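You operate a simulated robot arm through the tools that you are given. There is no shell and no other tool.

You are at the controls of a simulated robot arm. One attempt, no reset.

JOB
Pad the red clamp with the black block, wind the beam to the card and lock it.
Fine: the block goes on the step by the red knob before any winding; fingers out of the jaw.

The check looks at the end state, three seconds after you hand in, the way a careful person would. Anything else that was tipped, shoved, dropped, spilled or broken makes it a failure.

ROBOT AND FRAMES
A 6-joint arm with a two-finger parallel gripper, fixed in place. Base frame: the origin is at the foot of the arm, x ahead of it, y to its left, z up. Lengths are in m, angles in degrees, forces in N, time in s.
Its first joint turns from -166.0 to 166.0 degrees. Payload 3.43 kg.
The TCP is the grasp point between the finger pads, 0.034 m short of the fingertips. In the tool frame z runs along the fingers and y along their closing line. Largest opening 0.128 m; finger width 0.024, thickness 0.012; the body of the gripper, 0.048 by 0.13 m, starts 0.096 m behind the TCP.
Orientation is that of the tool frame in the base frame, as a unit quaternion [w, x, y, z]. With the fingers straight down and closing along the base's y, the tool's x points along the base's -x, its y along +y and its z along -z.

CONTROLS
- The arm moves only by the tool apply_moves. Its argument "steps" is one flat list of numbers, 7 for each row, row after row: the turn, a rotation vector about the base's x, y, z in units of 5 degrees (1.0 is 5 degrees), then the shift along the base's x, y, z in units of 20 mm (1.0 is 20 mm), then the finger opening in cm, from 0 to 12.8. In form: [wx, wy, wz, x, y, z, hand, wx, wy, wz, x, y, z, hand, ...]. A call has 1 to 20 rows; each row shifts and turns the commanded pose from where the row before left it. A call with a number of a shift or a turn outside -1 to 1 is refused whole. Each row takes 0.2 s and may step no farther than 0.05 m and 8.6 degrees from the row before; otherwise, or with a gripper value out of range, the whole call is refused. Where a pose cannot be reached the arm comes as near as it can. A force on the tool above 90 N (or 10 N above the force at the start of the call, whichever is more), or a blocked arm, ends the call early, and 0.2 s more pass. The fingers move at their own pace (about 0.153 m/s each) and stop on an object; they squeeze with about 39 N. The grip force told is the motor's: it shows also when the fingers shut on nothing. Time passes only in rows, and 0.2 s behind the last, so rows that do not move let the fingers close. It gives the time, the measured TCP pose, the force on the tool (base axes), the opening and the grip force at its end, in the units of the frame above (readings bear some noise), with the torque about the TCP (base axes, N m) and any sound that the robot's microphone picked up.
- Cameras (640 x 400 px; columns grow to the right, rows downward): "scene" is fixed at [0.4008, 0.6473, 1.3821]; the picture's right is [-0.33, -0.94, 0.00], its down [-0.74, 0.26, -0.62] and it looks along [0.58, -0.21, -0.78] (base axes); focal length 308 px, centre (320, 200). "wrist" rides on the gripper at [0.076, -0.011, -0.16] in the tool frame; the picture's right is [0.15, 0.99, 0.00], its down [-0.88, 0.13, -0.46] and it looks along [-0.45, 0.07, 0.89] (tool axes); focal length 234 px, centre (320, 200).
- capture(camera): a new picture of that camera. No time passes.
- pixel_to_xyz(camera, pixels): there is no depth. For up to 12 entries [column, row, z] of the newest picture of that camera ("zoom" is the newest enlarged one), the place [x, y] in the base frame at which the ray of that pixel passes the height z, good to about 0.002 m. No time passes.
- enlarge(camera, box): a new picture of the part [left, top, right, bottom] of that camera's present view, enlarged. No time passes.
- sign_off(): hands the job in; it is judged then, once.

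Unless the task says otherwise, let go and move clear before handing in.

The tools are called after "Request:" by a JSON object that holds its "op" and its "data". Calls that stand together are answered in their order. apply_moves: Moves the arm, as the interface text tells. Its arguments: {"type":"object","properties":{"steps":{"type":"array","items":{"type":"number"}}},"required":["steps"]} The other tools are called the same way: capture (camera) takes a picture; pixel_to_xyz (camera, pixels) gives the place at which the rays of pixels pass given heights; enlarge (camera, box) takes an enlarged picture of a part of a camera's view; sign_off () hands the job in.

At the start:

```text
time: 0.0
tcp_pos: [0.6187, 0.2362, 0.9769]
tcp_rot: [0.0, 0.0, 1.0, 0.0]
contact_force: [0.6, 0.0, -0.2]
wrist_torque: [-0.01, 0.01, -0.01]
grip_width: 0.1279
grip_force: 0.0
```

scene: 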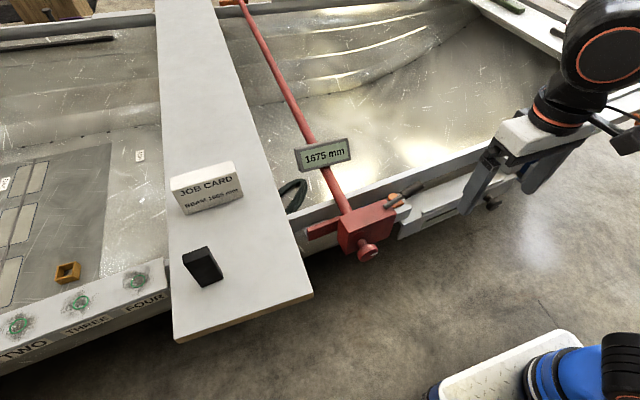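
wrist: 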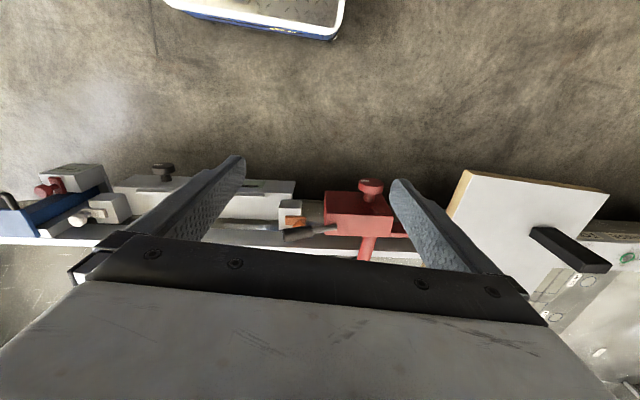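

The scene picture shows a black block near (203,266) on a white board, a job card at (207,187), and a red clamp with a display "1675 mm" at (323,153). I'll enlarge these areas before I move anything.

Request:
{"op": "enlarge", "data": {"camera": "scene", "box": [280, 130, 440, 270]}}

Request:
{"op": "enlarge", "data": {"camera": "scene", "box": [150, 140, 310, 300]}}

Request:
{"op": "enlarge", "data": {"camera": "wrist", "box": [180, 140, 420, 290]}}

Request:
{"op": "enlarge", "data": {"camera": "scene", "box": [400, 60, 640, 260]}}

```text
2.86 times, centred on (360, 200) of scene
```

zoom: 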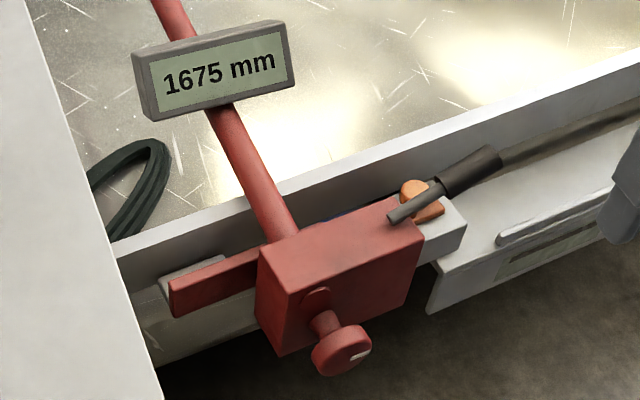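

```text
2.50 times, centred on (230, 220) of scene
```

zoom: 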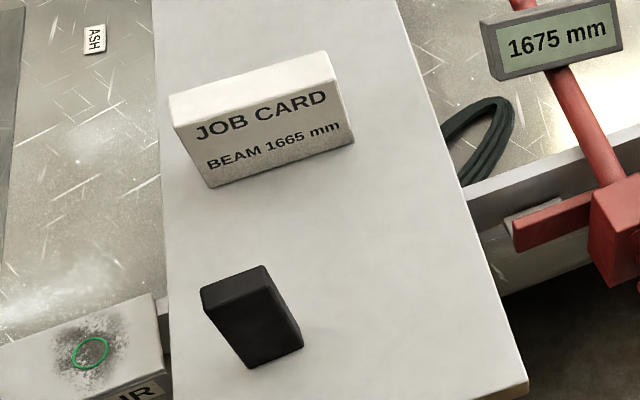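

```text
2.67 times, centred on (300, 215) of wrist
```

zoom: 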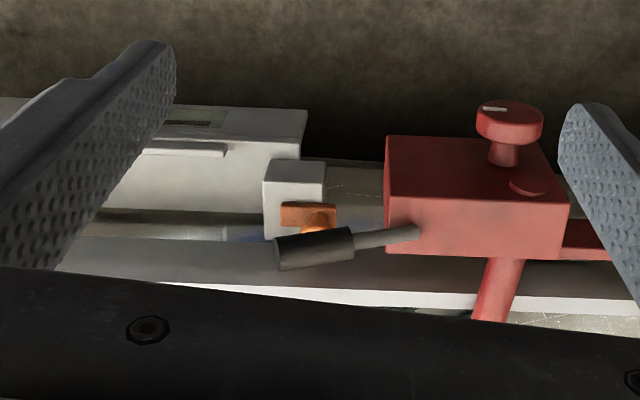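

```text
2.00 times, centred on (520, 160) of scene
```

zoom: 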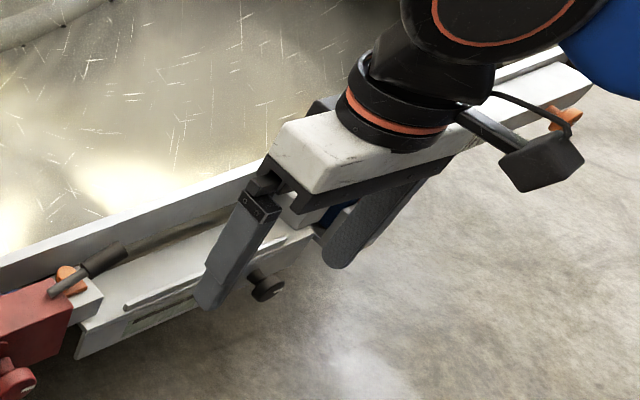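

The red clamp has a body, a knob pointing down the picture at about (368,252), an arm to its left at (325,230) and a black-sleeved lever near (405,195). The readout says 1675 and the card says 1665. I'll enlarge the rest of both views so I don't confuse this clamp with other hardware.

Request:
{"op": "enlarge", "data": {"camera": "wrist", "box": [0, 130, 200, 270]}}

Request:
{"op": "enlarge", "data": {"camera": "wrist", "box": [440, 150, 640, 290]}}

Request:
{"op": "enlarge", "data": {"camera": "scene", "box": [0, 220, 180, 400]}}

Request:
{"op": "enlarge", "data": {"camera": "scene", "box": [160, 0, 360, 140]}}

Request:
{"op": "enlarge", "data": {"camera": "scene", "box": [300, 180, 420, 270]}}

```text
2.86 times, centred on (100, 200) of wrist
```

zoom: 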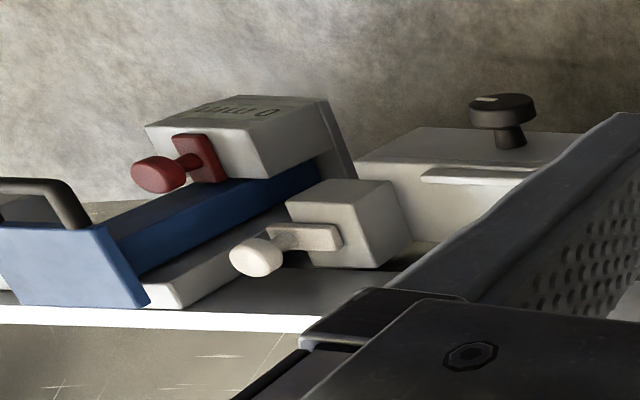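

```text
2.86 times, centred on (540, 220) of wrist
```

zoom: 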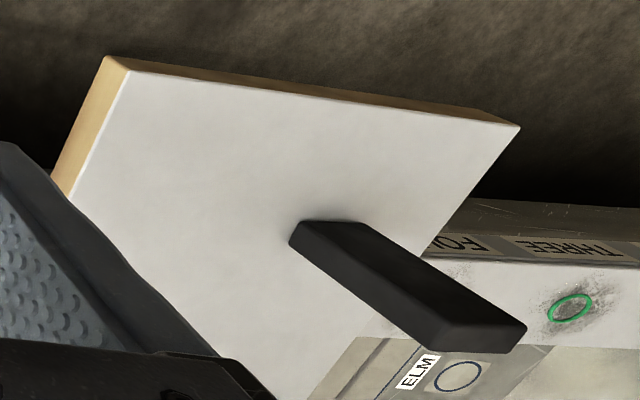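

```text
2.22 times, centred on (90, 310) of scene
```

zoom: 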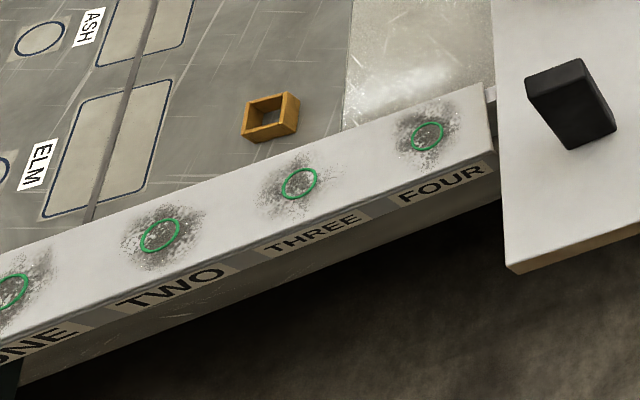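

```text
2.86 times, centred on (260, 70) of scene
```

zoom: 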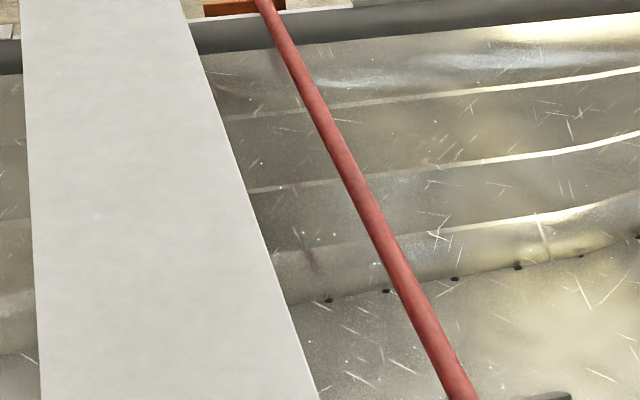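

```text
4.44 times, centred on (360, 225) of scene
```

zoom: 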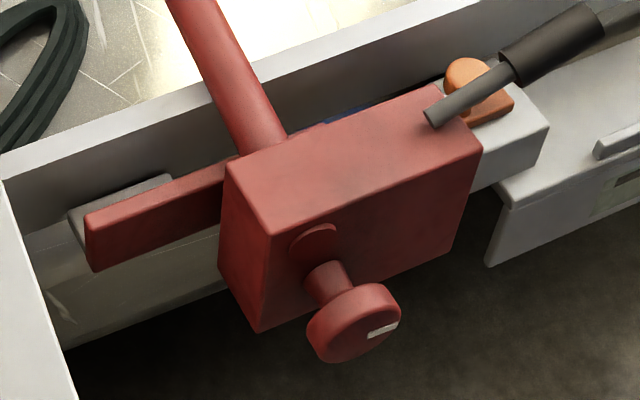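

I need real positions before moving. I'll triangulate the knob (scene 367,252; wrist 371,184), the body corners, the block and the gunwale from both cameras.

Request:
{"op": "capture", "data": {"camera": "scene"}}

Request:
{"op": "capture", "data": {"camera": "wrist"}}

Request:
{"op": "pixel_to_xyz", "data": {"camera": "scene", "pixels": [[367, 252, 0.4], [367, 252, 0.7], [389, 205, 0.4], [389, 205, 0.7], [338, 217, 0.4], [338, 217, 0.7], [200, 250, 0.4], [200, 250, 0.7], [173, 340, 0.4], [173, 340, 0.7], [313, 294, 0.4], [313, 294, 0.7]]}}

Request:
{"op": "pixel_to_xyz", "data": {"camera": "wrist", "pixels": [[371, 184, 0.4], [371, 184, 0.7], [326, 191, 0.4], [326, 191, 0.7], [392, 215, 0.4], [392, 215, 0.7], [540, 230, 0.4], [540, 230, 0.7], [609, 195, 0.4], [609, 195, 0.7], [470, 172, 0.4], [470, 172, 0.7]]}}

```text
taken
```

scene: 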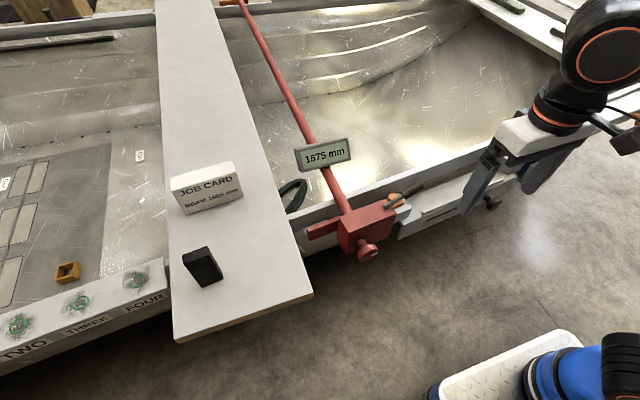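

```text
taken
```

wrist: 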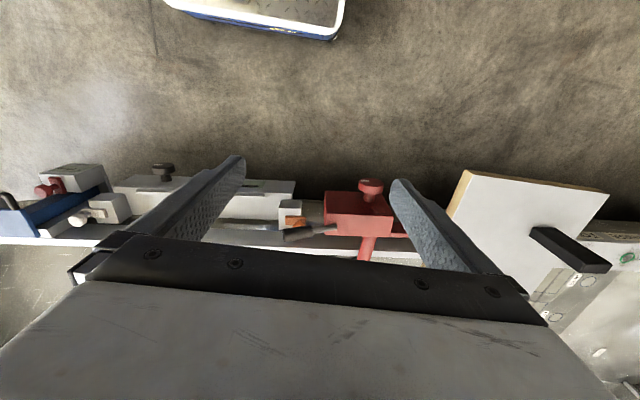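

```text
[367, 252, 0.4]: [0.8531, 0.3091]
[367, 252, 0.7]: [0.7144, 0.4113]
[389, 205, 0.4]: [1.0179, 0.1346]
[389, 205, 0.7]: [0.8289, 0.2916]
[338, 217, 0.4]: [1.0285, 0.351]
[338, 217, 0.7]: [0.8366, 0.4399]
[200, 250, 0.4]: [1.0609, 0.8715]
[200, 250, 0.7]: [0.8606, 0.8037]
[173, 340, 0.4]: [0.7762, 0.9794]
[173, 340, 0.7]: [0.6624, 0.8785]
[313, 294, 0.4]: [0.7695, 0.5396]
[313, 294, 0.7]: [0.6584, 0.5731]
```

```text
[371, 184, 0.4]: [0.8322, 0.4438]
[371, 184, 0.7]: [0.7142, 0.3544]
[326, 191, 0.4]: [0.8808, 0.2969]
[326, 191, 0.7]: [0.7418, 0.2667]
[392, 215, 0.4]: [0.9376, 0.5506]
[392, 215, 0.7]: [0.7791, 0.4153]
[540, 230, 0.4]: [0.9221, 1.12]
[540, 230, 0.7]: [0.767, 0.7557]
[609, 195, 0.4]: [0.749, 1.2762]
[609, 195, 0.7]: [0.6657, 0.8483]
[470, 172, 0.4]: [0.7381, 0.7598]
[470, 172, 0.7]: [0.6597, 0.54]
```

Triangulation puts the knob near (0.75, 0.38, 0.61) and the board top at z≈0.667. Next I'll find the block's base and top and the clamp body corners.

Request:
{"op": "pixel_to_xyz", "data": {"camera": "scene", "pixels": [[202, 287, 0.667], [223, 279, 0.667], [183, 256, 0.667], [183, 256, 0.767], [209, 246, 0.667], [209, 246, 0.767], [396, 213, 0.5], [396, 213, 0.7], [347.6, 233, 0.5], [347.6, 233, 0.7], [323, 153, 0.6], [323, 153, 0.8]]}}

Request:
{"op": "pixel_to_xyz", "data": {"camera": "wrist", "pixels": [[324, 214, 0.5], [324, 214, 0.7], [393, 217, 0.5], [393, 217, 0.7], [532, 229, 0.667], [553, 226, 0.667], [611, 263, 0.667], [611, 263, 0.767], [580, 272, 0.667], [580, 272, 0.767]]}}

```text
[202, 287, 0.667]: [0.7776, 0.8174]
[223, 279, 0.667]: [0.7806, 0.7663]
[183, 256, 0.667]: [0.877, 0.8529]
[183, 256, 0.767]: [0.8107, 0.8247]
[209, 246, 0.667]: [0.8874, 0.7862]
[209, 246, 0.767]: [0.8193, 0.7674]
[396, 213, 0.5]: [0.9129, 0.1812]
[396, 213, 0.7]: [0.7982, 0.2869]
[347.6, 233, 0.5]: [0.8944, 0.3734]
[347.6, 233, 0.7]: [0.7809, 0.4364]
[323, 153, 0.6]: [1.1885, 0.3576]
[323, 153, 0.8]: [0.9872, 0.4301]
```

```text
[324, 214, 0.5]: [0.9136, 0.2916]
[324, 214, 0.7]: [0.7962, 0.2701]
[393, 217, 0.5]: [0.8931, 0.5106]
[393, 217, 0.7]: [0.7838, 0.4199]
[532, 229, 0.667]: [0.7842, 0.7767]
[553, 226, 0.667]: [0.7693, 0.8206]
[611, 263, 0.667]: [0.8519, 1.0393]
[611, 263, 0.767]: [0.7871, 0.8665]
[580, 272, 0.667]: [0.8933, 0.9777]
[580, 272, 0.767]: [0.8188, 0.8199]
```

Enlarging the block and the clamp's jaw area tightly to read their shapes.

Request:
{"op": "enlarge", "data": {"camera": "scene", "box": [170, 235, 240, 295]}}

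Request:
{"op": "enlarge", "data": {"camera": "scene", "box": [300, 205, 380, 265]}}

Request:
{"op": "enlarge", "data": {"camera": "scene", "box": [370, 170, 450, 230]}}

Request:
{"op": "enlarge", "data": {"camera": "wrist", "box": [510, 210, 630, 290]}}

```text
6.67 times, centred on (205, 265) of scene
```

zoom: 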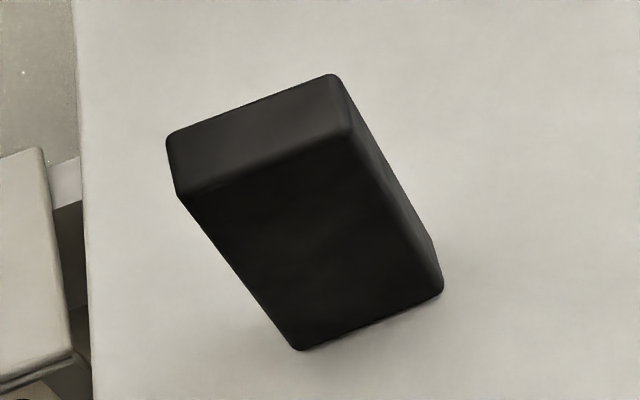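

```text
6.67 times, centred on (340, 235) of scene
```

zoom: 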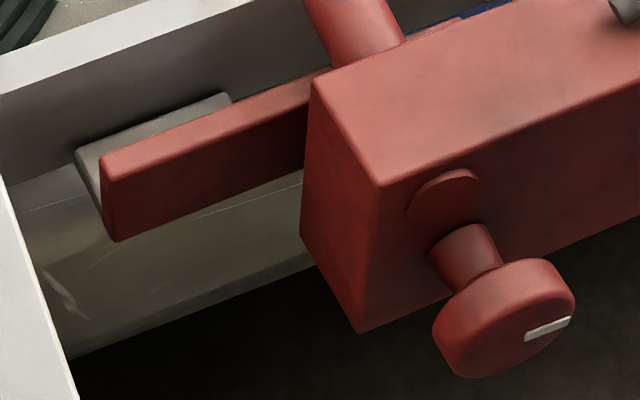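

```text
6.67 times, centred on (410, 200) of scene
```

zoom: 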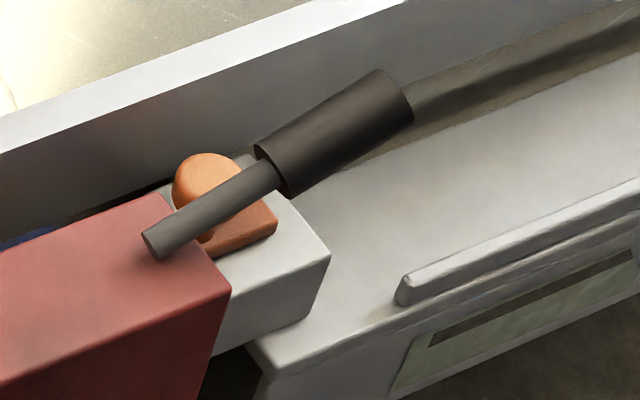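

```text
5.00 times, centred on (570, 250) of wrist
```

zoom: 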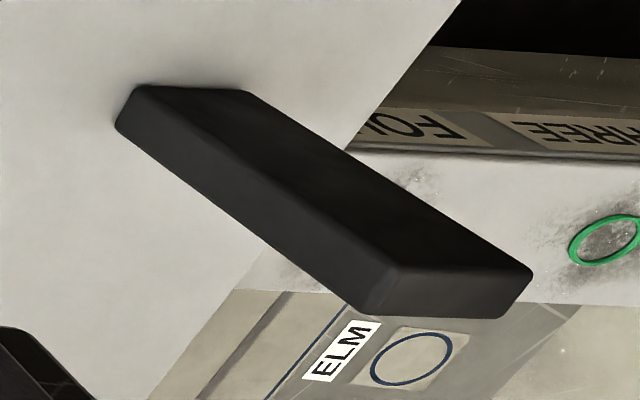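

The block stands upright, about 24 × 52 × 115 mm, on the board near (0.79, 0.79). The jaw area behind the red arm (zoom 150,140) is still unclear. I'll bring the wrist camera over it, staying well above everything.

Request:
{"op": "apply_moves", "data": {"steps": [0, 0, 0, 0.6, 0.9, -0.6, 12.8, 0, 0, 0, 0.6, 0.9, -0.6, 12.8, 0, 0, 0, 0.6, 0.9, -0.6, 12.8, 0, 0, 0, 0.6, 0.9, -0.6, 12.8, 0, 0, 0, 0.6, 0.9, -0.6, 12.8, 0, 0, 0, 0.6, 0.9, -0.6, 12.8, 0, 0, 0, 0.6, 0.9, -0.6, 12.8, 0, 0, 0, 0.6, 0.9, -0.6, 12.8, 0, 0, 0, 0.6, 0.9, -0.6, 12.8, 0, 0, 0, 0.6, 0.9, -0.6, 12.8]}}

Request:
{"op": "capture", "data": {"camera": "wrist"}}

Request:
{"op": "capture", "data": {"camera": "scene"}}

```text
time: 2.2
tcp_pos: [0.7396, 0.4167, 0.8577]
tcp_rot: [0.0, 0.001, 1.0, -0.002]
contact_force: [-0.7, -0.3, 1.2]
wrist_torque: [0.01, -0.03, 0.01]
grip_width: 0.128
grip_force: 0.1
```

```text
taken
```

wrist: 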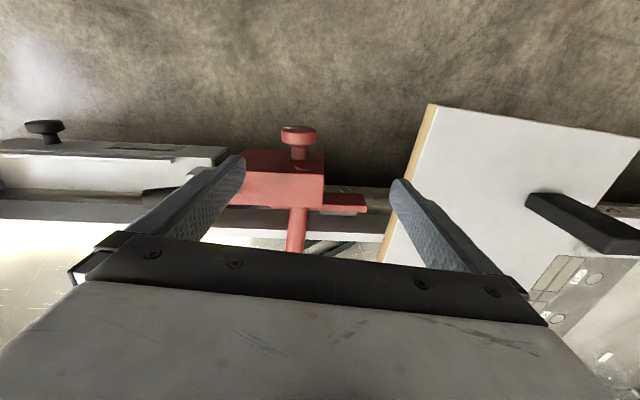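

```text
taken
```

scene: 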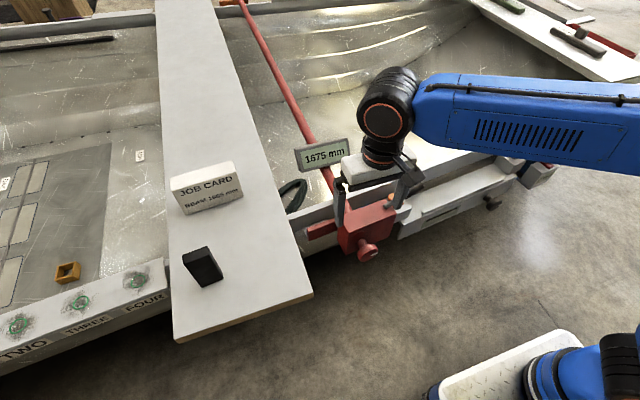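

Request:
{"op": "enlarge", "data": {"camera": "wrist", "box": [220, 110, 400, 260]}}

Request:
{"op": "enlarge", "data": {"camera": "wrist", "box": [300, 170, 400, 250]}}

Request:
{"op": "enlarge", "data": {"camera": "scene", "box": [420, 130, 640, 260]}}

```text
2.67 times, centred on (310, 185) of wrist
```

zoom: 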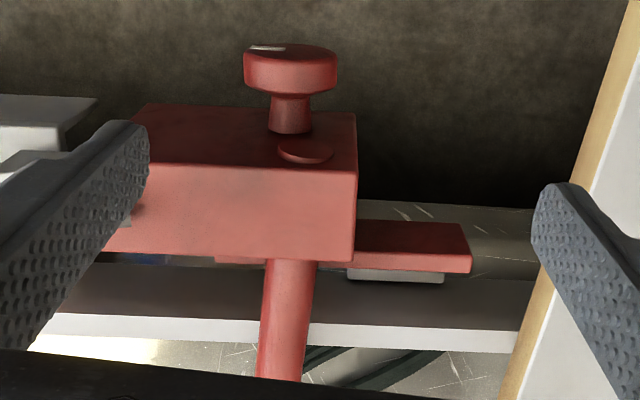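

```text
5.00 times, centred on (350, 210) of wrist
```

zoom: 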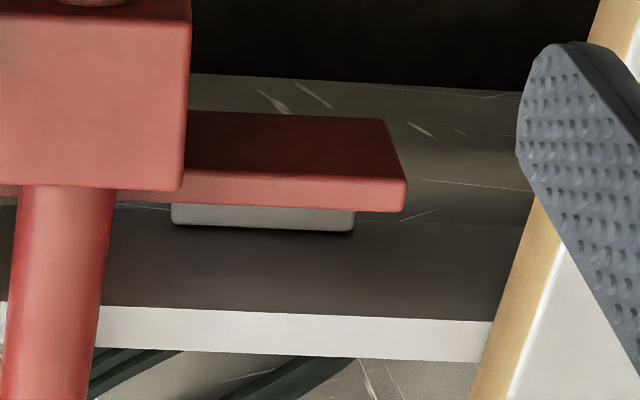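

```text
2.91 times, centred on (530, 195) of scene
```

zoom: 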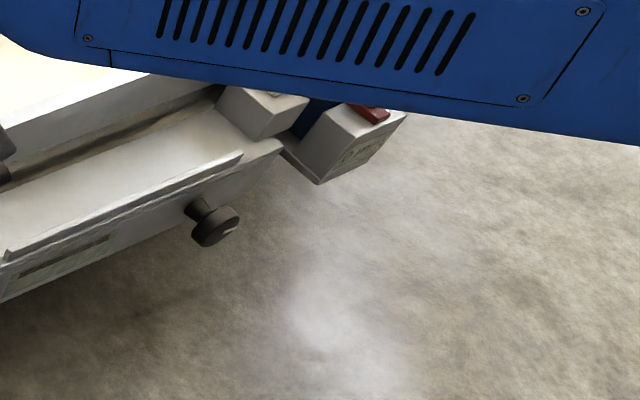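

The wrist view (zoom 300,160) shows the red arm carrying a grey jaw pad on its hull side, with an olive ledge strip and a dark gunwale face behind it. I'll measure the heights of those strips.

Request:
{"op": "enlarge", "data": {"camera": "scene", "box": [290, 200, 350, 265]}}

Request:
{"op": "pixel_to_xyz", "data": {"camera": "wrist", "pixels": [[376, 187, 0.5], [376, 187, 0.65], [376, 214.4, 0.5], [376, 214.4, 0.65], [376, 233.6, 0.5], [376, 233.6, 0.65], [376, 241.6, 0.5], [376, 241.6, 0.65], [367, 211, 0.5], [367, 211, 0.65], [356.6, 216, 0.5], [356.6, 216, 0.65]]}}

```text
6.15 times, centred on (320, 232) of scene
```

zoom: 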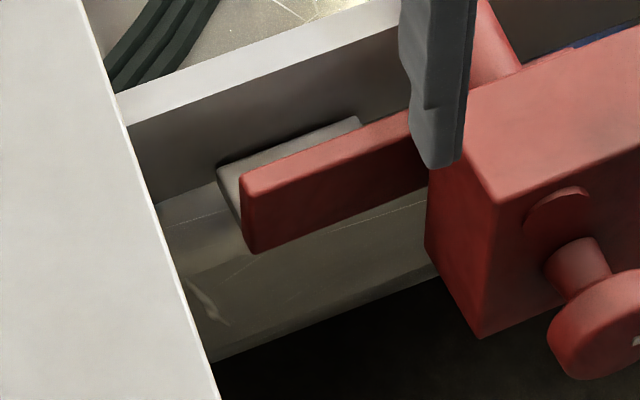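

```text
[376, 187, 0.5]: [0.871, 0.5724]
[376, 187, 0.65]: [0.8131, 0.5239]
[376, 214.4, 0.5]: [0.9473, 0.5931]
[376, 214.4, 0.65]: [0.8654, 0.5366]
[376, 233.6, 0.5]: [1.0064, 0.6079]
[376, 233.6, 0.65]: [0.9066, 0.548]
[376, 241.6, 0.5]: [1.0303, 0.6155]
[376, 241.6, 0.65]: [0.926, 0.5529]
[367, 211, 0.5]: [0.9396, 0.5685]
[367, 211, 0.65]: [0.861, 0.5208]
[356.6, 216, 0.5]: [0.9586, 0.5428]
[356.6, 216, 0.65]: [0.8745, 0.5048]
```

Request:
{"op": "pixel_to_xyz", "data": {"camera": "zoom", "pixels": [[130, 123, 0.5], [130, 123, 0.65], [165, 203, 0.5], [165, 203, 0.65], [190, 276, 0.5], [190, 276, 0.65], [215, 360, 0.5], [215, 360, 0.65], [242, 180, 0.5], [242, 180, 0.65], [218, 168, 0.5], [218, 168, 0.65]]}}

Request:
{"op": "enlarge", "data": {"camera": "wrist", "box": [320, 180, 400, 240]}}

```text
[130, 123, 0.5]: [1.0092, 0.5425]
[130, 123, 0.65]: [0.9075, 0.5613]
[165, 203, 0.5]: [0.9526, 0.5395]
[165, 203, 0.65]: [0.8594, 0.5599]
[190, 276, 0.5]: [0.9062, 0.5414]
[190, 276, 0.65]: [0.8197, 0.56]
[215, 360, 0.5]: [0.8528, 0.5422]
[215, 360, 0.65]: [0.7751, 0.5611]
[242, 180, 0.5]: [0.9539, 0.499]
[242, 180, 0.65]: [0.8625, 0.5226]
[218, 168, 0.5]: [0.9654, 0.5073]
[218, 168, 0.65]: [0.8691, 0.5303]
```

```text
6.67 times, centred on (360, 210) of wrist
```

zoom: 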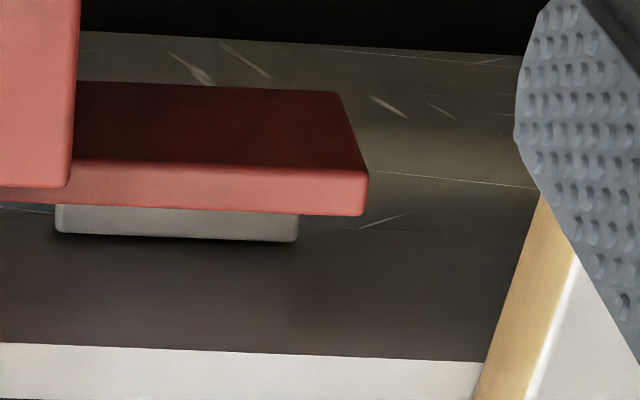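

From this pose both cameras look along nearly the same line at the ledge, so depth is poorly resolved there. I'll back off a little and tilt the tool forward so the wrist camera sees the clamp almost head-on.

Request:
{"op": "apply_moves", "data": {"steps": [0, -1, 0, -0.5, 0.3, -0.25, 12.8, 0, -1, 0, -0.5, 0.3, -0.25, 12.8, 0, -1, 0, -0.5, 0.3, -0.25, 12.8, 0, -1, 0, -0.5, 0.3, -0.25, 12.8, 0, -1, 0, -0.5, 0.3, -0.25, 12.8, 0, -1, 0, -0.5, 0.3, -0.25, 12.8, 0, -1, 0, -0.5, 0.3, -0.25, 12.8, 0, -1, 0, -0.5, 0.3, -0.25, 12.8]}}

Request:
{"op": "capture", "data": {"camera": "wrist"}}

Request:
{"op": "capture", "data": {"camera": "scene"}}

Request:
{"op": "enlarge", "data": {"camera": "wrist", "box": [200, 60, 420, 220]}}

```text
time: 4.0
tcp_pos: [0.6592, 0.4644, 0.8166]
tcp_rot: [0.344, 0.001, 0.939, 0.0]
contact_force: [0.8, 0.4, -0.3]
wrist_torque: [-0.01, 0.03, -0.02]
grip_width: 0.1279
grip_force: 0.1
```

```text
taken
```

wrist: 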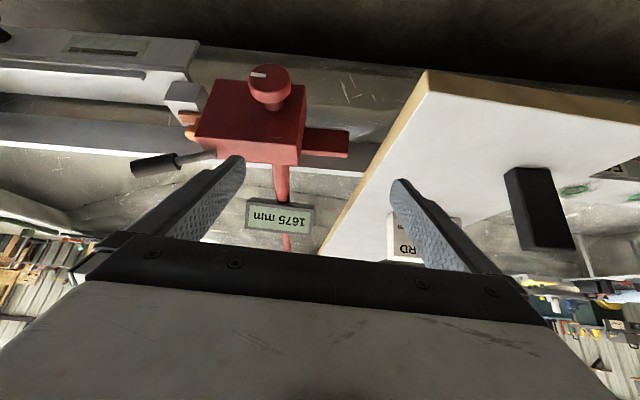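

```text
taken
```

scene: 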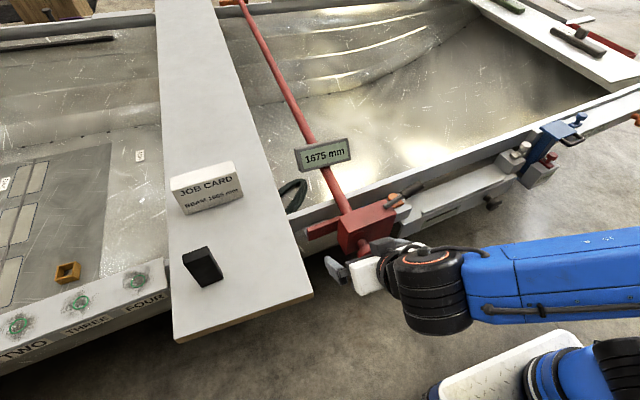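

```text
2.50 times, centred on (310, 140) of wrist
```

zoom: 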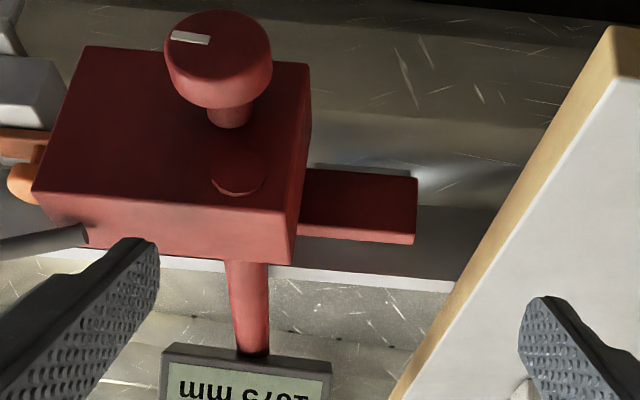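

Now I can see the hull side head-on. I'll measure the gunwale edge, the ledge boundaries and the arm from this new viewpoint.

Request:
{"op": "pixel_to_xyz", "data": {"camera": "wrist", "pixels": [[358, 171.2, 0.5], [358, 171.2, 0.65], [362, 142.8, 0.5], [362, 142.8, 0.65], [362, 64.8, 0.5], [362, 64.8, 0.65], [362, 110, 0.5], [362, 110, 0.65], [347.2, 152, 0.55], [347.2, 152, 0.65], [348.8, 131.2, 0.55], [348.8, 131.2, 0.65]]}}

Request:
{"op": "enlarge", "data": {"camera": "wrist", "box": [290, 60, 430, 180]}}

Request:
{"op": "enlarge", "data": {"camera": "wrist", "box": [120, 60, 260, 190]}}

Request:
{"op": "enlarge", "data": {"camera": "scene", "box": [290, 200, 350, 265]}}

```text
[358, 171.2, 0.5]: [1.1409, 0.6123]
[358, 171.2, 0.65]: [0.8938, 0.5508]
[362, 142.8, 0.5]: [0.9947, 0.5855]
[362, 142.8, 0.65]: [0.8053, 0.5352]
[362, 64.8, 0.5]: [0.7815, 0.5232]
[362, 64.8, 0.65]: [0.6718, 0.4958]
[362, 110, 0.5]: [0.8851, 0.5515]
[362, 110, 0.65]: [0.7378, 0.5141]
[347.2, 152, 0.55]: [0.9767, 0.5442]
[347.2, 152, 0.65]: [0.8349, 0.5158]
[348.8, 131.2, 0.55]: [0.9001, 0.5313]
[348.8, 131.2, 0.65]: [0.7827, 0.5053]
```

```text
3.33 times, centred on (360, 120) of wrist
```

zoom: 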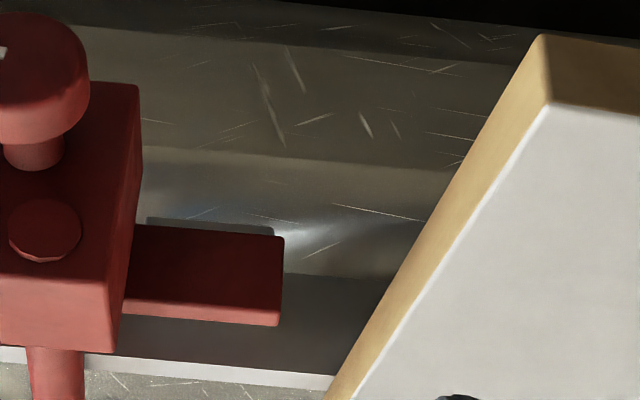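

```text
3.08 times, centred on (190, 125) of wrist
```

zoom: 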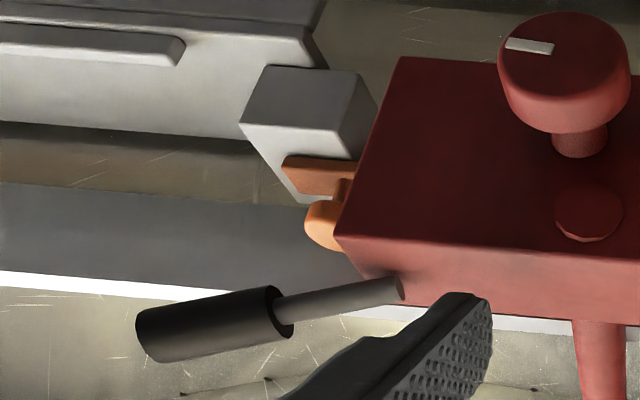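

```text
6.15 times, centred on (320, 232) of scene
```

zoom: 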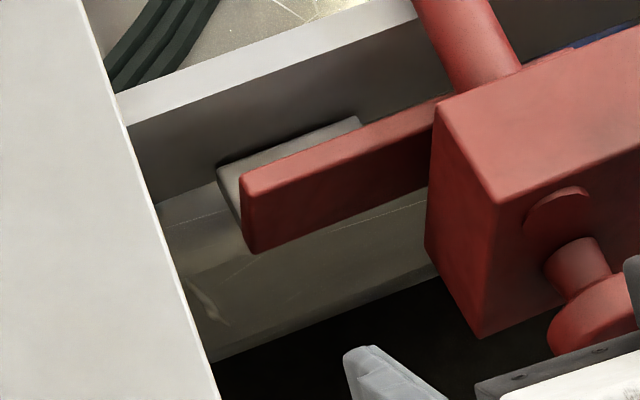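

Combined measurements: gunwale top z≈0.636 with its outer face at x≈0.915. The red arm is x 0.85–0.865, z 0.593–0.646, and a grey ledge (the step) lies behind it with its top at z≈0.587, leaving a gap of about 50 mm. Now I'll measure the block and the step edges more closely.

Request:
{"op": "enlarge", "data": {"camera": "wrist", "box": [480, 140, 620, 270]}}

Request:
{"op": "pixel_to_xyz", "data": {"camera": "zoom", "pixels": [[320, 200, 0.667]]}}

```text
3.08 times, centred on (550, 205) of wrist
```

zoom: 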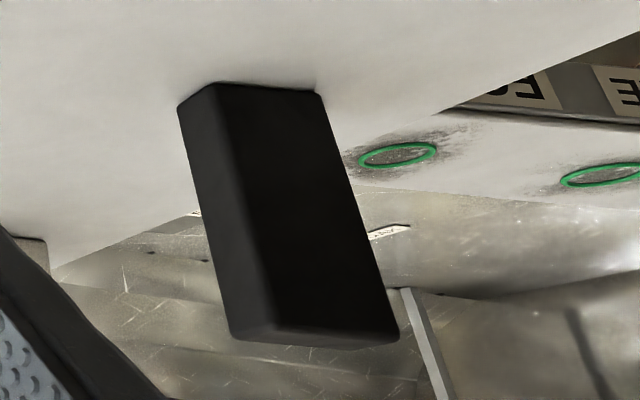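

```text
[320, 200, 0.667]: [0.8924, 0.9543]
```

Request:
{"op": "pixel_to_xyz", "data": {"camera": "zoom", "pixels": [[220, 84, 0.667], [322, 95, 0.667], [180, 108, 0.667], [272, 325, 0.767], [272, 325, 0.787], [398, 333, 0.767], [398, 333, 0.787], [232, 338, 0.787]]}}

Request:
{"op": "enlarge", "data": {"camera": "scene", "box": [170, 235, 240, 295]}}

Request:
{"op": "pixel_to_xyz", "data": {"camera": "zoom", "pixels": [[298, 350, 0.667], [442, 293, 0.667], [180, 195, 0.777], [180, 195, 0.787], [355, 133, 0.777], [355, 133, 0.787], [168, 138, 0.787], [333, 74, 0.787]]}}

```text
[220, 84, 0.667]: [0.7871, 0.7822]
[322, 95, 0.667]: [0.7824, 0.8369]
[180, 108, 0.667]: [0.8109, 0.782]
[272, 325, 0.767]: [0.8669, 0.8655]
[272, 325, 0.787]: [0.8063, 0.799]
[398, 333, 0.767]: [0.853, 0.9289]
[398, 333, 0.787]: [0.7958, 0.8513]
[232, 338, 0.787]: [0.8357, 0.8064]
```

```text
6.67 times, centred on (205, 265) of scene
```

zoom: 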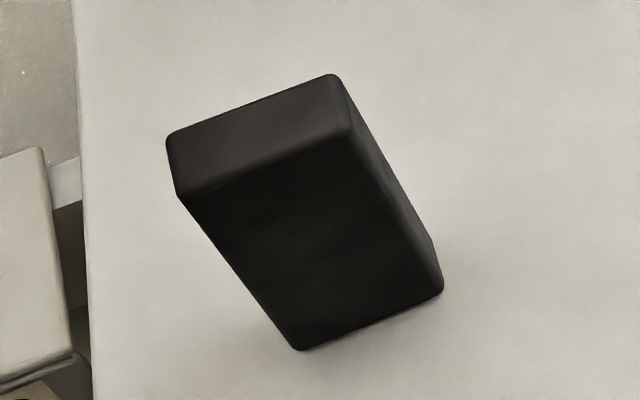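

```text
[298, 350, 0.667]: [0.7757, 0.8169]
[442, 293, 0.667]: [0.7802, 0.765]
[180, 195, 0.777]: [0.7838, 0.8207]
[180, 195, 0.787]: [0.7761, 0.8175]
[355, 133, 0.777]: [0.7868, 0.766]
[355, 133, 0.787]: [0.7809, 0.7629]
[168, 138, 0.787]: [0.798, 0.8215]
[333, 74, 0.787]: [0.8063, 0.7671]
```

The block is about 25 × 53 × 117 mm, centred near (0.789, 0.791), top z≈0.787, yawed about +5°. I'll move the tilted, open gripper to a point in front of and above it, with +5° yaw, to test the reach.

Request:
{"op": "apply_moves", "data": {"steps": [0, 0, 1, 0.1, 0.9, 0.5, 12.8, 0, 0, 0, 0.1, 0.9, 0.5, 12.8, 0, 0, 0, 0.1, 0.9, 0.5, 12.8, 0, 0, 0, 0.1, 0.9, 0.5, 12.8, 0, 0, 0, 0.1, 0.9, 0.5, 12.8, 0, 0, 0, 0.1, 0.9, 0.5, 12.8, 0, 0, 0, 0.1, 0.9, 0.5, 12.8, 0, 0, 0, 0.1, 0.9, 0.5, 12.8, 0, 0, 0, 0.1, 0.9, 0.2, 12.8, 0, 0, 0, 0.1, 0.9, 0.2, 12.8, 0, 0, 0, 0.1, 0.9, 0, 12.8, 0, 0, 0, 0.1, 0.9, 0, 12.8, 0, 0, 0, 0.1, 0.9, 0, 12.8, 0, 0, 0, 0.1, 0.9, 0, 12.8, 0, 0, 0, 0.1, 0.9, 0, 12.8, 0, 0, 0, 0.1, 0.9, 0, 12.8, 0, 0, 0, 0.1, 0.9, 0, 12.8, 0, 0, 0, 0.1, 0.9, 0, 12.8]}}

Request:
{"op": "capture", "data": {"camera": "wrist"}}

Request:
{"op": "capture", "data": {"camera": "scene"}}

```text
time: 7.8
tcp_pos: [0.6961, 0.7887, 0.9064]
tcp_rot: [0.342, -0.041, 0.939, 0.016]
contact_force: [-0.3, -0.6, 0.2]
wrist_torque: [-0.02, 0.05, 0.04]
grip_width: 0.1281
grip_force: 0.0
```

```text
taken
```

wrist: 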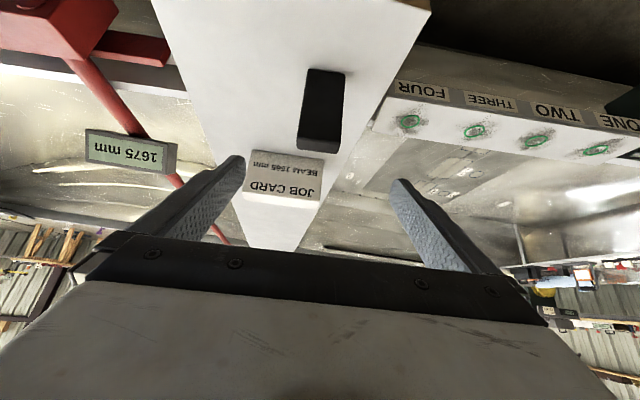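

```text
taken
```

scene: 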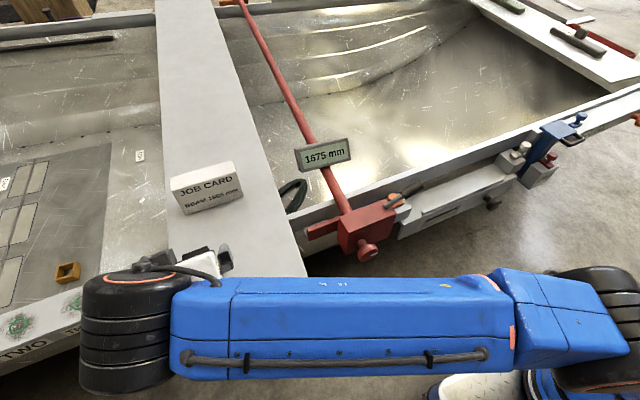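

The pose was reached without trouble, and the wrist view shows the block at (323,105). I'll refine its corners from here.

Request:
{"op": "enlarge", "data": {"camera": "wrist", "box": [270, 55, 380, 165]}}

```text
3.64 times, centred on (325, 110) of wrist
```

zoom: 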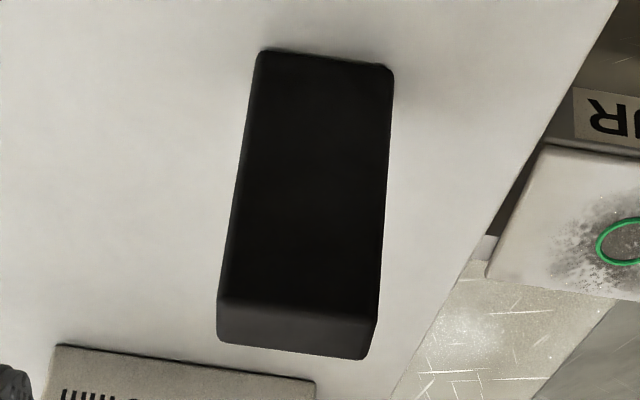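

Request:
{"op": "pixel_to_xyz", "data": {"camera": "zoom", "pixels": [[262, 50, 0.671], [392, 66, 0.671], [222, 300, 0.787], [375, 318, 0.787], [218, 342, 0.787], [366, 358, 0.787], [222, 300, 0.782], [375, 318, 0.782], [218, 342, 0.782], [366, 358, 0.782]]}}

```text
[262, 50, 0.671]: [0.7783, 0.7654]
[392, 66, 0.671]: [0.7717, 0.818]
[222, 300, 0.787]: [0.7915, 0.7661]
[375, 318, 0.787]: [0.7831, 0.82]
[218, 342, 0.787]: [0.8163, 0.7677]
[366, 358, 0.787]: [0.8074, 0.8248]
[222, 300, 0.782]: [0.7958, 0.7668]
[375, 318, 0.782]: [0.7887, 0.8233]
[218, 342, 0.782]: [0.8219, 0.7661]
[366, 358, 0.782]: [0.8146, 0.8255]
```

The block centre is about (0.788, 0.792) with yaw of roughly 6.5° and top z≈0.79. I'll approach along the tool axis with the fingers wide open, stopping with the TCP at about z 0.777 near the block's top.

Request:
{"op": "apply_moves", "data": {"steps": [0, 0, 0.3, 0, 0.15, -0.98, 12.8, 0, 0, 0, 0.656, 0, -0.784, 12.8, 0, 0, 0, 0.656, 0, -0.784, 12.8, 0, 0, 0, 0.656, 0, -0.784, 12.8, 0, 0, 0, 0.656, 0, -0.784, 12.8, 0, 0, 0, 0.656, 0, -0.784, 12.8, 0, 0, 0, 0.656, 0, -0.784, 12.8, 0, 0, 0, 0.656, 0, -0.784, 12.8]}}

Request:
{"op": "capture", "data": {"camera": "wrist"}}

Request:
{"op": "capture", "data": {"camera": "scene"}}

Request:
{"op": "enlarge", "data": {"camera": "wrist", "box": [220, 60, 420, 260]}}

```text
time: 9.6
tcp_pos: [0.7868, 0.7912, 0.7751]
tcp_rot: [0.341, -0.053, 0.938, 0.019]
contact_force: [-0.2, 0.5, -0.8]
wrist_torque: [-0.02, 0.03, -0.02]
grip_width: 0.1278
grip_force: 0.0
```

```text
taken
```

wrist: 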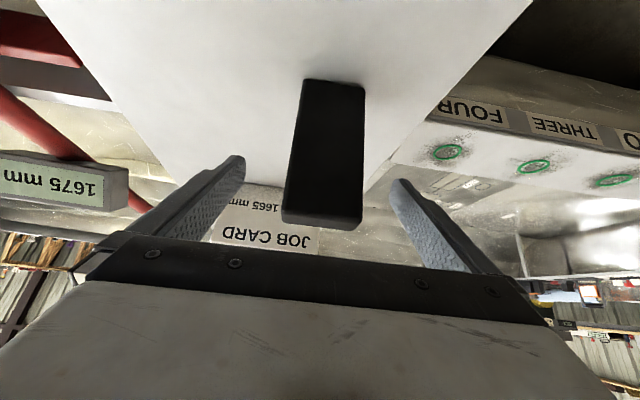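

```text
taken
```

scene: 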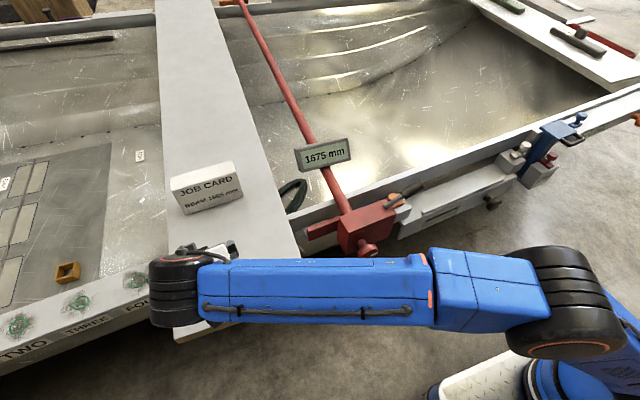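

```text
2.00 times, centred on (320, 160) of wrist
```

zoom: 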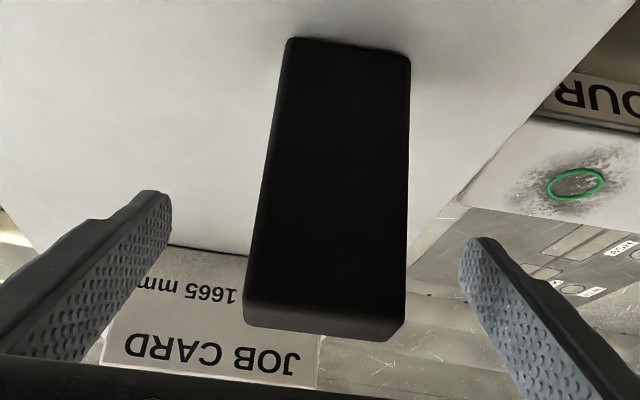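

The block sits between the fingers, offset about 3 mm toward the right finger compared with the TCP column 319. I'll nudge the arm +3 mm in y and close on it.

Request:
{"op": "apply_moves", "data": {"steps": [0, 0, 0, 0, 0.15, 0, 12.8, 0, 0, 0, 0, 0, 0, 8, 0, 0, 0, 0, 0, 0, 6.5, 0, 0, 0, 0, 0, 0, 4.5, 0, 0, 0, 0, 0, 0, 3, 0, 0, 0, 0, 0, 0, 3, 0, 0, 0, 0, 0, 0, 3]}}

Request:
{"op": "enlarge", "data": {"camera": "wrist", "box": [220, 60, 420, 260]}}

```text
time: 11.2
tcp_pos: [0.7863, 0.7945, 0.7761]
tcp_rot: [0.341, -0.052, 0.938, 0.019]
contact_force: [1.3, -1.6, 2.1]
wrist_torque: [0.0, -0.16, -0.04]
grip_width: 0.0556
grip_force: 39.0
```

```text
2.00 times, centred on (320, 160) of wrist
```

zoom: 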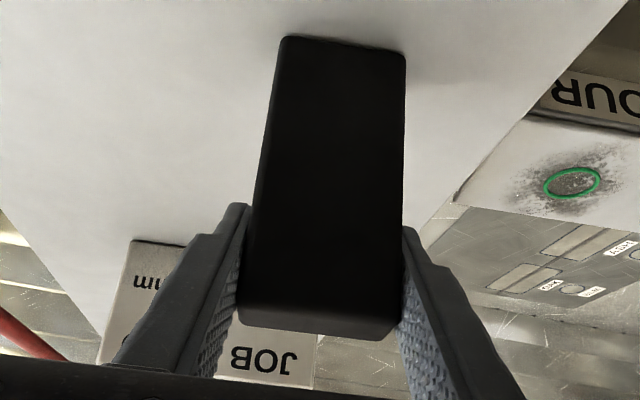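

The grip holds at 39 N on a width of 55.6 mm. I'll lift straight up and check that the block comes along.

Request:
{"op": "apply_moves", "data": {"steps": [0, 0, 0, 0, 0, 0.5, 3, 0, 0, 0, 0, 0, 1, 3, 0, 0, 0, 0, 0, 1, 3, 0, 0, 0, 0, 0, 1, 3, 0, 0, 0, 0, 0, 1, 3, 0, 0, 0, 0, 0, 1, 3]}}

Request:
{"op": "capture", "data": {"camera": "wrist"}}

Request:
{"op": "capture", "data": {"camera": "scene"}}

```text
time: 12.6
tcp_pos: [0.7866, 0.7953, 0.885]
tcp_rot: [0.341, -0.053, 0.938, 0.019]
contact_force: [0.0, -0.4, -3.3]
wrist_torque: [0.0, -0.03, 0.01]
grip_width: 0.0556
grip_force: 39.2
```

```text
taken
```

wrist: 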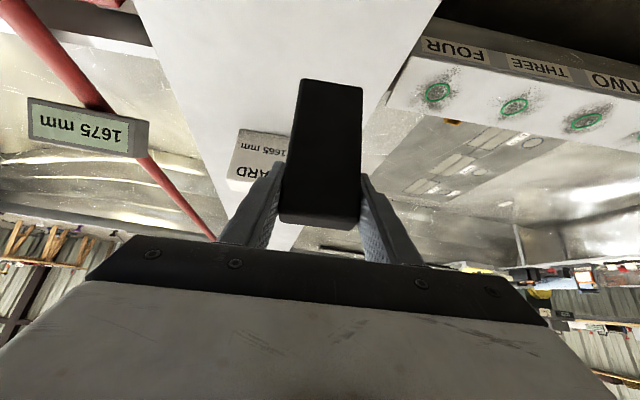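

```text
taken
```

scene: 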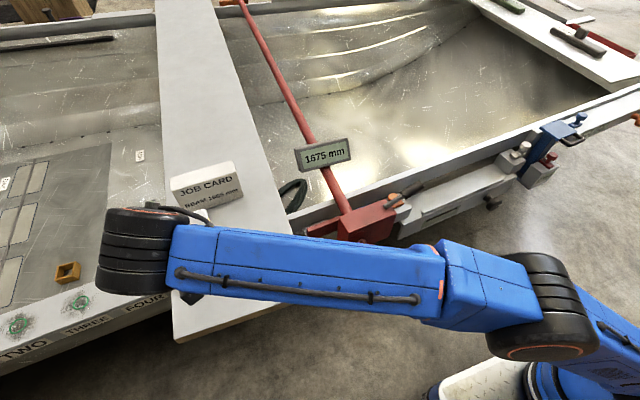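

The block is lifted cleanly and weighs about 3 N. Before carrying it over, I'll refine the step and arm edges in the scene view.

Request:
{"op": "pixel_to_xyz", "data": {"camera": "scene", "pixels": [[303.4, 226.8, 0.587], [326, 218.7, 0.587], [307, 229, 0.646], [307.7, 231, 0.646], [339, 216, 0.646], [309, 240.5, 0.593], [303.4, 226.8, 0.58], [326, 218.7, 0.58], [289, 219.5, 0.636], [335, 203, 0.636]]}}

Request:
{"op": "enlarge", "data": {"camera": "scene", "box": [285, 195, 345, 245]}}

```text
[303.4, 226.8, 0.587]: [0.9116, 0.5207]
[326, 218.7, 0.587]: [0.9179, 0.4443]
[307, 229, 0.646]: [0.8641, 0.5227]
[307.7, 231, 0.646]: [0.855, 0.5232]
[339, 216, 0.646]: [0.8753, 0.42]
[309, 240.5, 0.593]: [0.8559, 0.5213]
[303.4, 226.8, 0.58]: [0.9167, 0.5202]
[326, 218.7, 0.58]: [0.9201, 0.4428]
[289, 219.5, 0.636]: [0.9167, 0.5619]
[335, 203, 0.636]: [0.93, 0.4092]
```

```text
8.00 times, centred on (315, 220) of scene
```

zoom: 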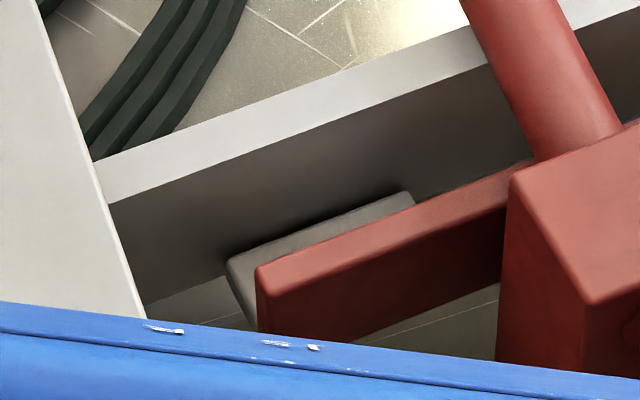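

Request:
{"op": "pixel_to_xyz", "data": {"camera": "wrist", "pixels": [[28, 97, 0.65], [28, 97, 0.75], [148, 121, 0.65], [148, 121, 0.75], [147, 157, 0.65], [147, 157, 0.75], [30, 140, 0.65], [30, 140, 0.75]]}}

Request:
{"op": "pixel_to_xyz", "data": {"camera": "scene", "pixels": [[296, 150, 0.65], [296, 150, 0.75], [349, 138, 0.65], [349, 138, 0.75], [351, 159, 0.65], [351, 159, 0.75], [300, 172, 0.65], [300, 172, 0.75]]}}

```text
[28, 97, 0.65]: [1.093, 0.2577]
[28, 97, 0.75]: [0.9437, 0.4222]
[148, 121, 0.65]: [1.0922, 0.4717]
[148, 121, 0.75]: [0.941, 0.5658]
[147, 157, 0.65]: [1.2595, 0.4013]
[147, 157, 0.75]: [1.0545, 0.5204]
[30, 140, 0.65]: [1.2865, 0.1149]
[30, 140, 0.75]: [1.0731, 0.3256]
```

```text
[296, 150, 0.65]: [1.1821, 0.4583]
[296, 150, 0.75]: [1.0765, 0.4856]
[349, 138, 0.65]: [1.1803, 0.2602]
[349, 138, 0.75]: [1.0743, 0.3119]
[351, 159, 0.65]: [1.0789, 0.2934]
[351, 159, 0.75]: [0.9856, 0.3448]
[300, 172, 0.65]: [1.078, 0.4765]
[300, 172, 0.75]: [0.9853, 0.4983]
```

The display sits further out (x≈1.1), so it's clear of the path. I'll carry the block over the step and stop with its bottom about 0.11 m above.

Request:
{"op": "apply_moves", "data": {"steps": [0, 0, 0, 0.323, -0.9775, 0, 3, 0, 0, 0, 0.323, -0.9775, 0, 3, 0, 0, 0, 0.323, -0.9775, 0, 3, 0, 0, 0, 0.323, -0.9775, 0, 3, 0, 0, 0, 0.323, -0.9775, 0, 3, 0, 0, 0, 0.323, -0.9775, 0, 3, 0, 0, 0, 0.323, -0.9775, 0, 3, 0, 0, 0, 0.323, -0.9775, 0, 3, 0, 0, 0, 0.323, -0.9775, -0.53, 3, 0, 0, 0, 0.323, -0.9775, -0.53, 3, 0, 0, 0, 0.323, -0.9775, -0.53, 3, 0, 0, 0, 0.323, -0.9775, -0.53, 3, 0, 0, 0, 0.323, -0.9775, -0.53, 3, 0, 0, 0, 0.323, -0.9775, -0.53, 3, 0, 0, 0, 0.323, -0.9775, -0.53, 3, 0, 0, 0, 0.323, -0.9775, -0.53, 3]}}

Request:
{"op": "capture", "data": {"camera": "wrist"}}

Request:
{"op": "capture", "data": {"camera": "scene"}}

Request:
{"op": "enlarge", "data": {"camera": "wrist", "box": [220, 40, 420, 200]}}

Request:
{"op": "enlarge", "data": {"camera": "scene", "box": [280, 170, 380, 250]}}

```text
time: 16.0
tcp_pos: [0.8906, 0.4808, 0.7999]
tcp_rot: [0.341, -0.054, 0.938, 0.019]
contact_force: [0.1, -1.0, -2.8]
wrist_torque: [0.0, 0.0, -0.01]
grip_width: 0.0558
grip_force: 39.0
```

```text
taken
```

wrist: 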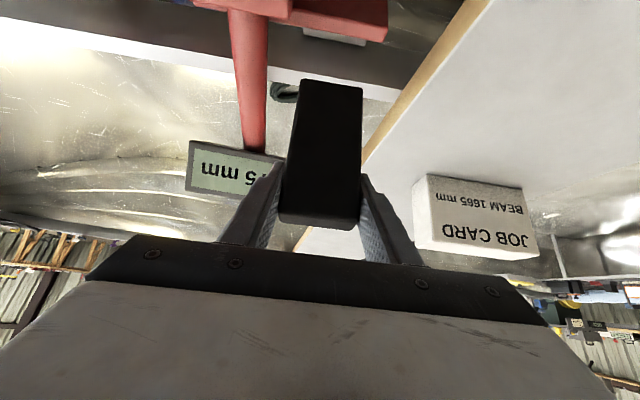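

```text
taken
```

scene: 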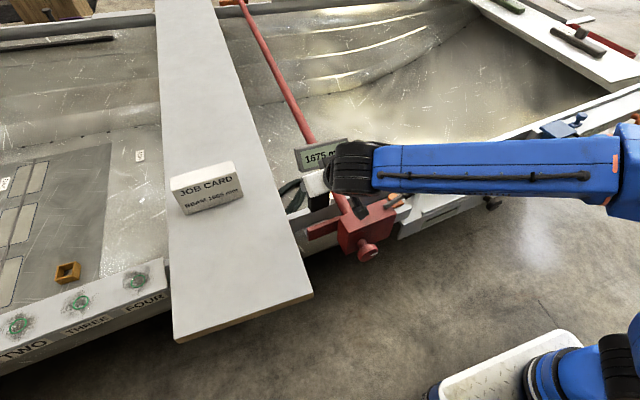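

```text
2.50 times, centred on (320, 120) of wrist
```

zoom: 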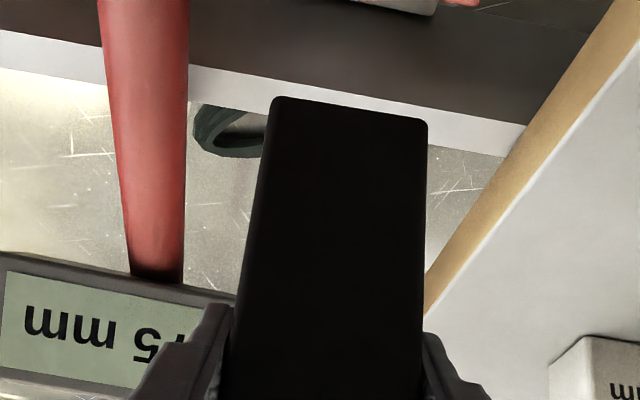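

```text
5.00 times, centred on (330, 210) of scene
```

zoom: 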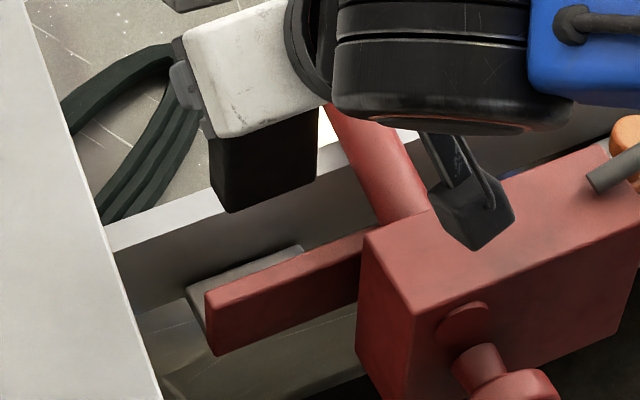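

The block is now over the gunwale, and the wrist view shows the step's edge at the top near (335,40). I'll enlarge that to re-measure the step, wall and arm from this viewpoint.

Request:
{"op": "enlarge", "data": {"camera": "wrist", "box": [270, 0, 430, 100]}}

Request:
{"op": "pixel_to_xyz", "data": {"camera": "zoom", "pixels": [[378, 170, 0.587], [150, 140, 0.587]]}}

```text
4.00 times, centred on (350, 50) of wrist
```

zoom: 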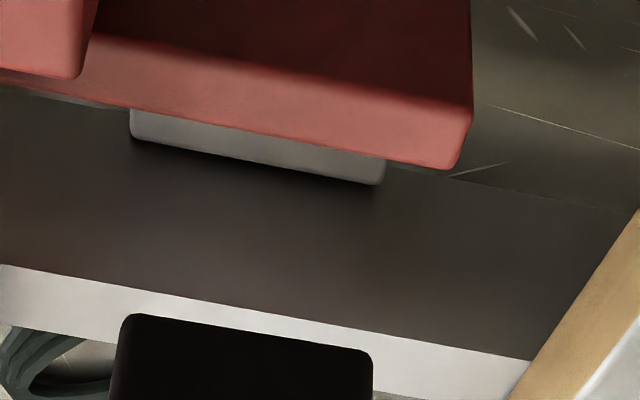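

```text
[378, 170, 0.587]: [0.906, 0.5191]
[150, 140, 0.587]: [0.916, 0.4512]
```

Request:
{"op": "pixel_to_xyz", "data": {"camera": "zoom", "pixels": [[383, 183, 0.587], [130, 142, 0.587], [455, 167, 0.646], [130, 107, 0.646], [300, 137, 0.646], [250, 310, 0.636], [400, 337, 0.636], [125, 316, 0.695], [370, 354, 0.695], [300, 170, 0.587], [440, 180, 0.568]]}}

```text
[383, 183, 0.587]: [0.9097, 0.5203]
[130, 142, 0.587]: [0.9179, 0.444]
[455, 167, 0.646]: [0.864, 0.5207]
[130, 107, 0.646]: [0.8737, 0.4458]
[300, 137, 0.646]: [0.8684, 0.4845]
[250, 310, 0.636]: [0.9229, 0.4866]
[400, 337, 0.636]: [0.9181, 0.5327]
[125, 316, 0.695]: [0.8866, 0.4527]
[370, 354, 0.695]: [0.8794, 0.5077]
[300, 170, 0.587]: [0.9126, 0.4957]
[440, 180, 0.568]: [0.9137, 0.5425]
```

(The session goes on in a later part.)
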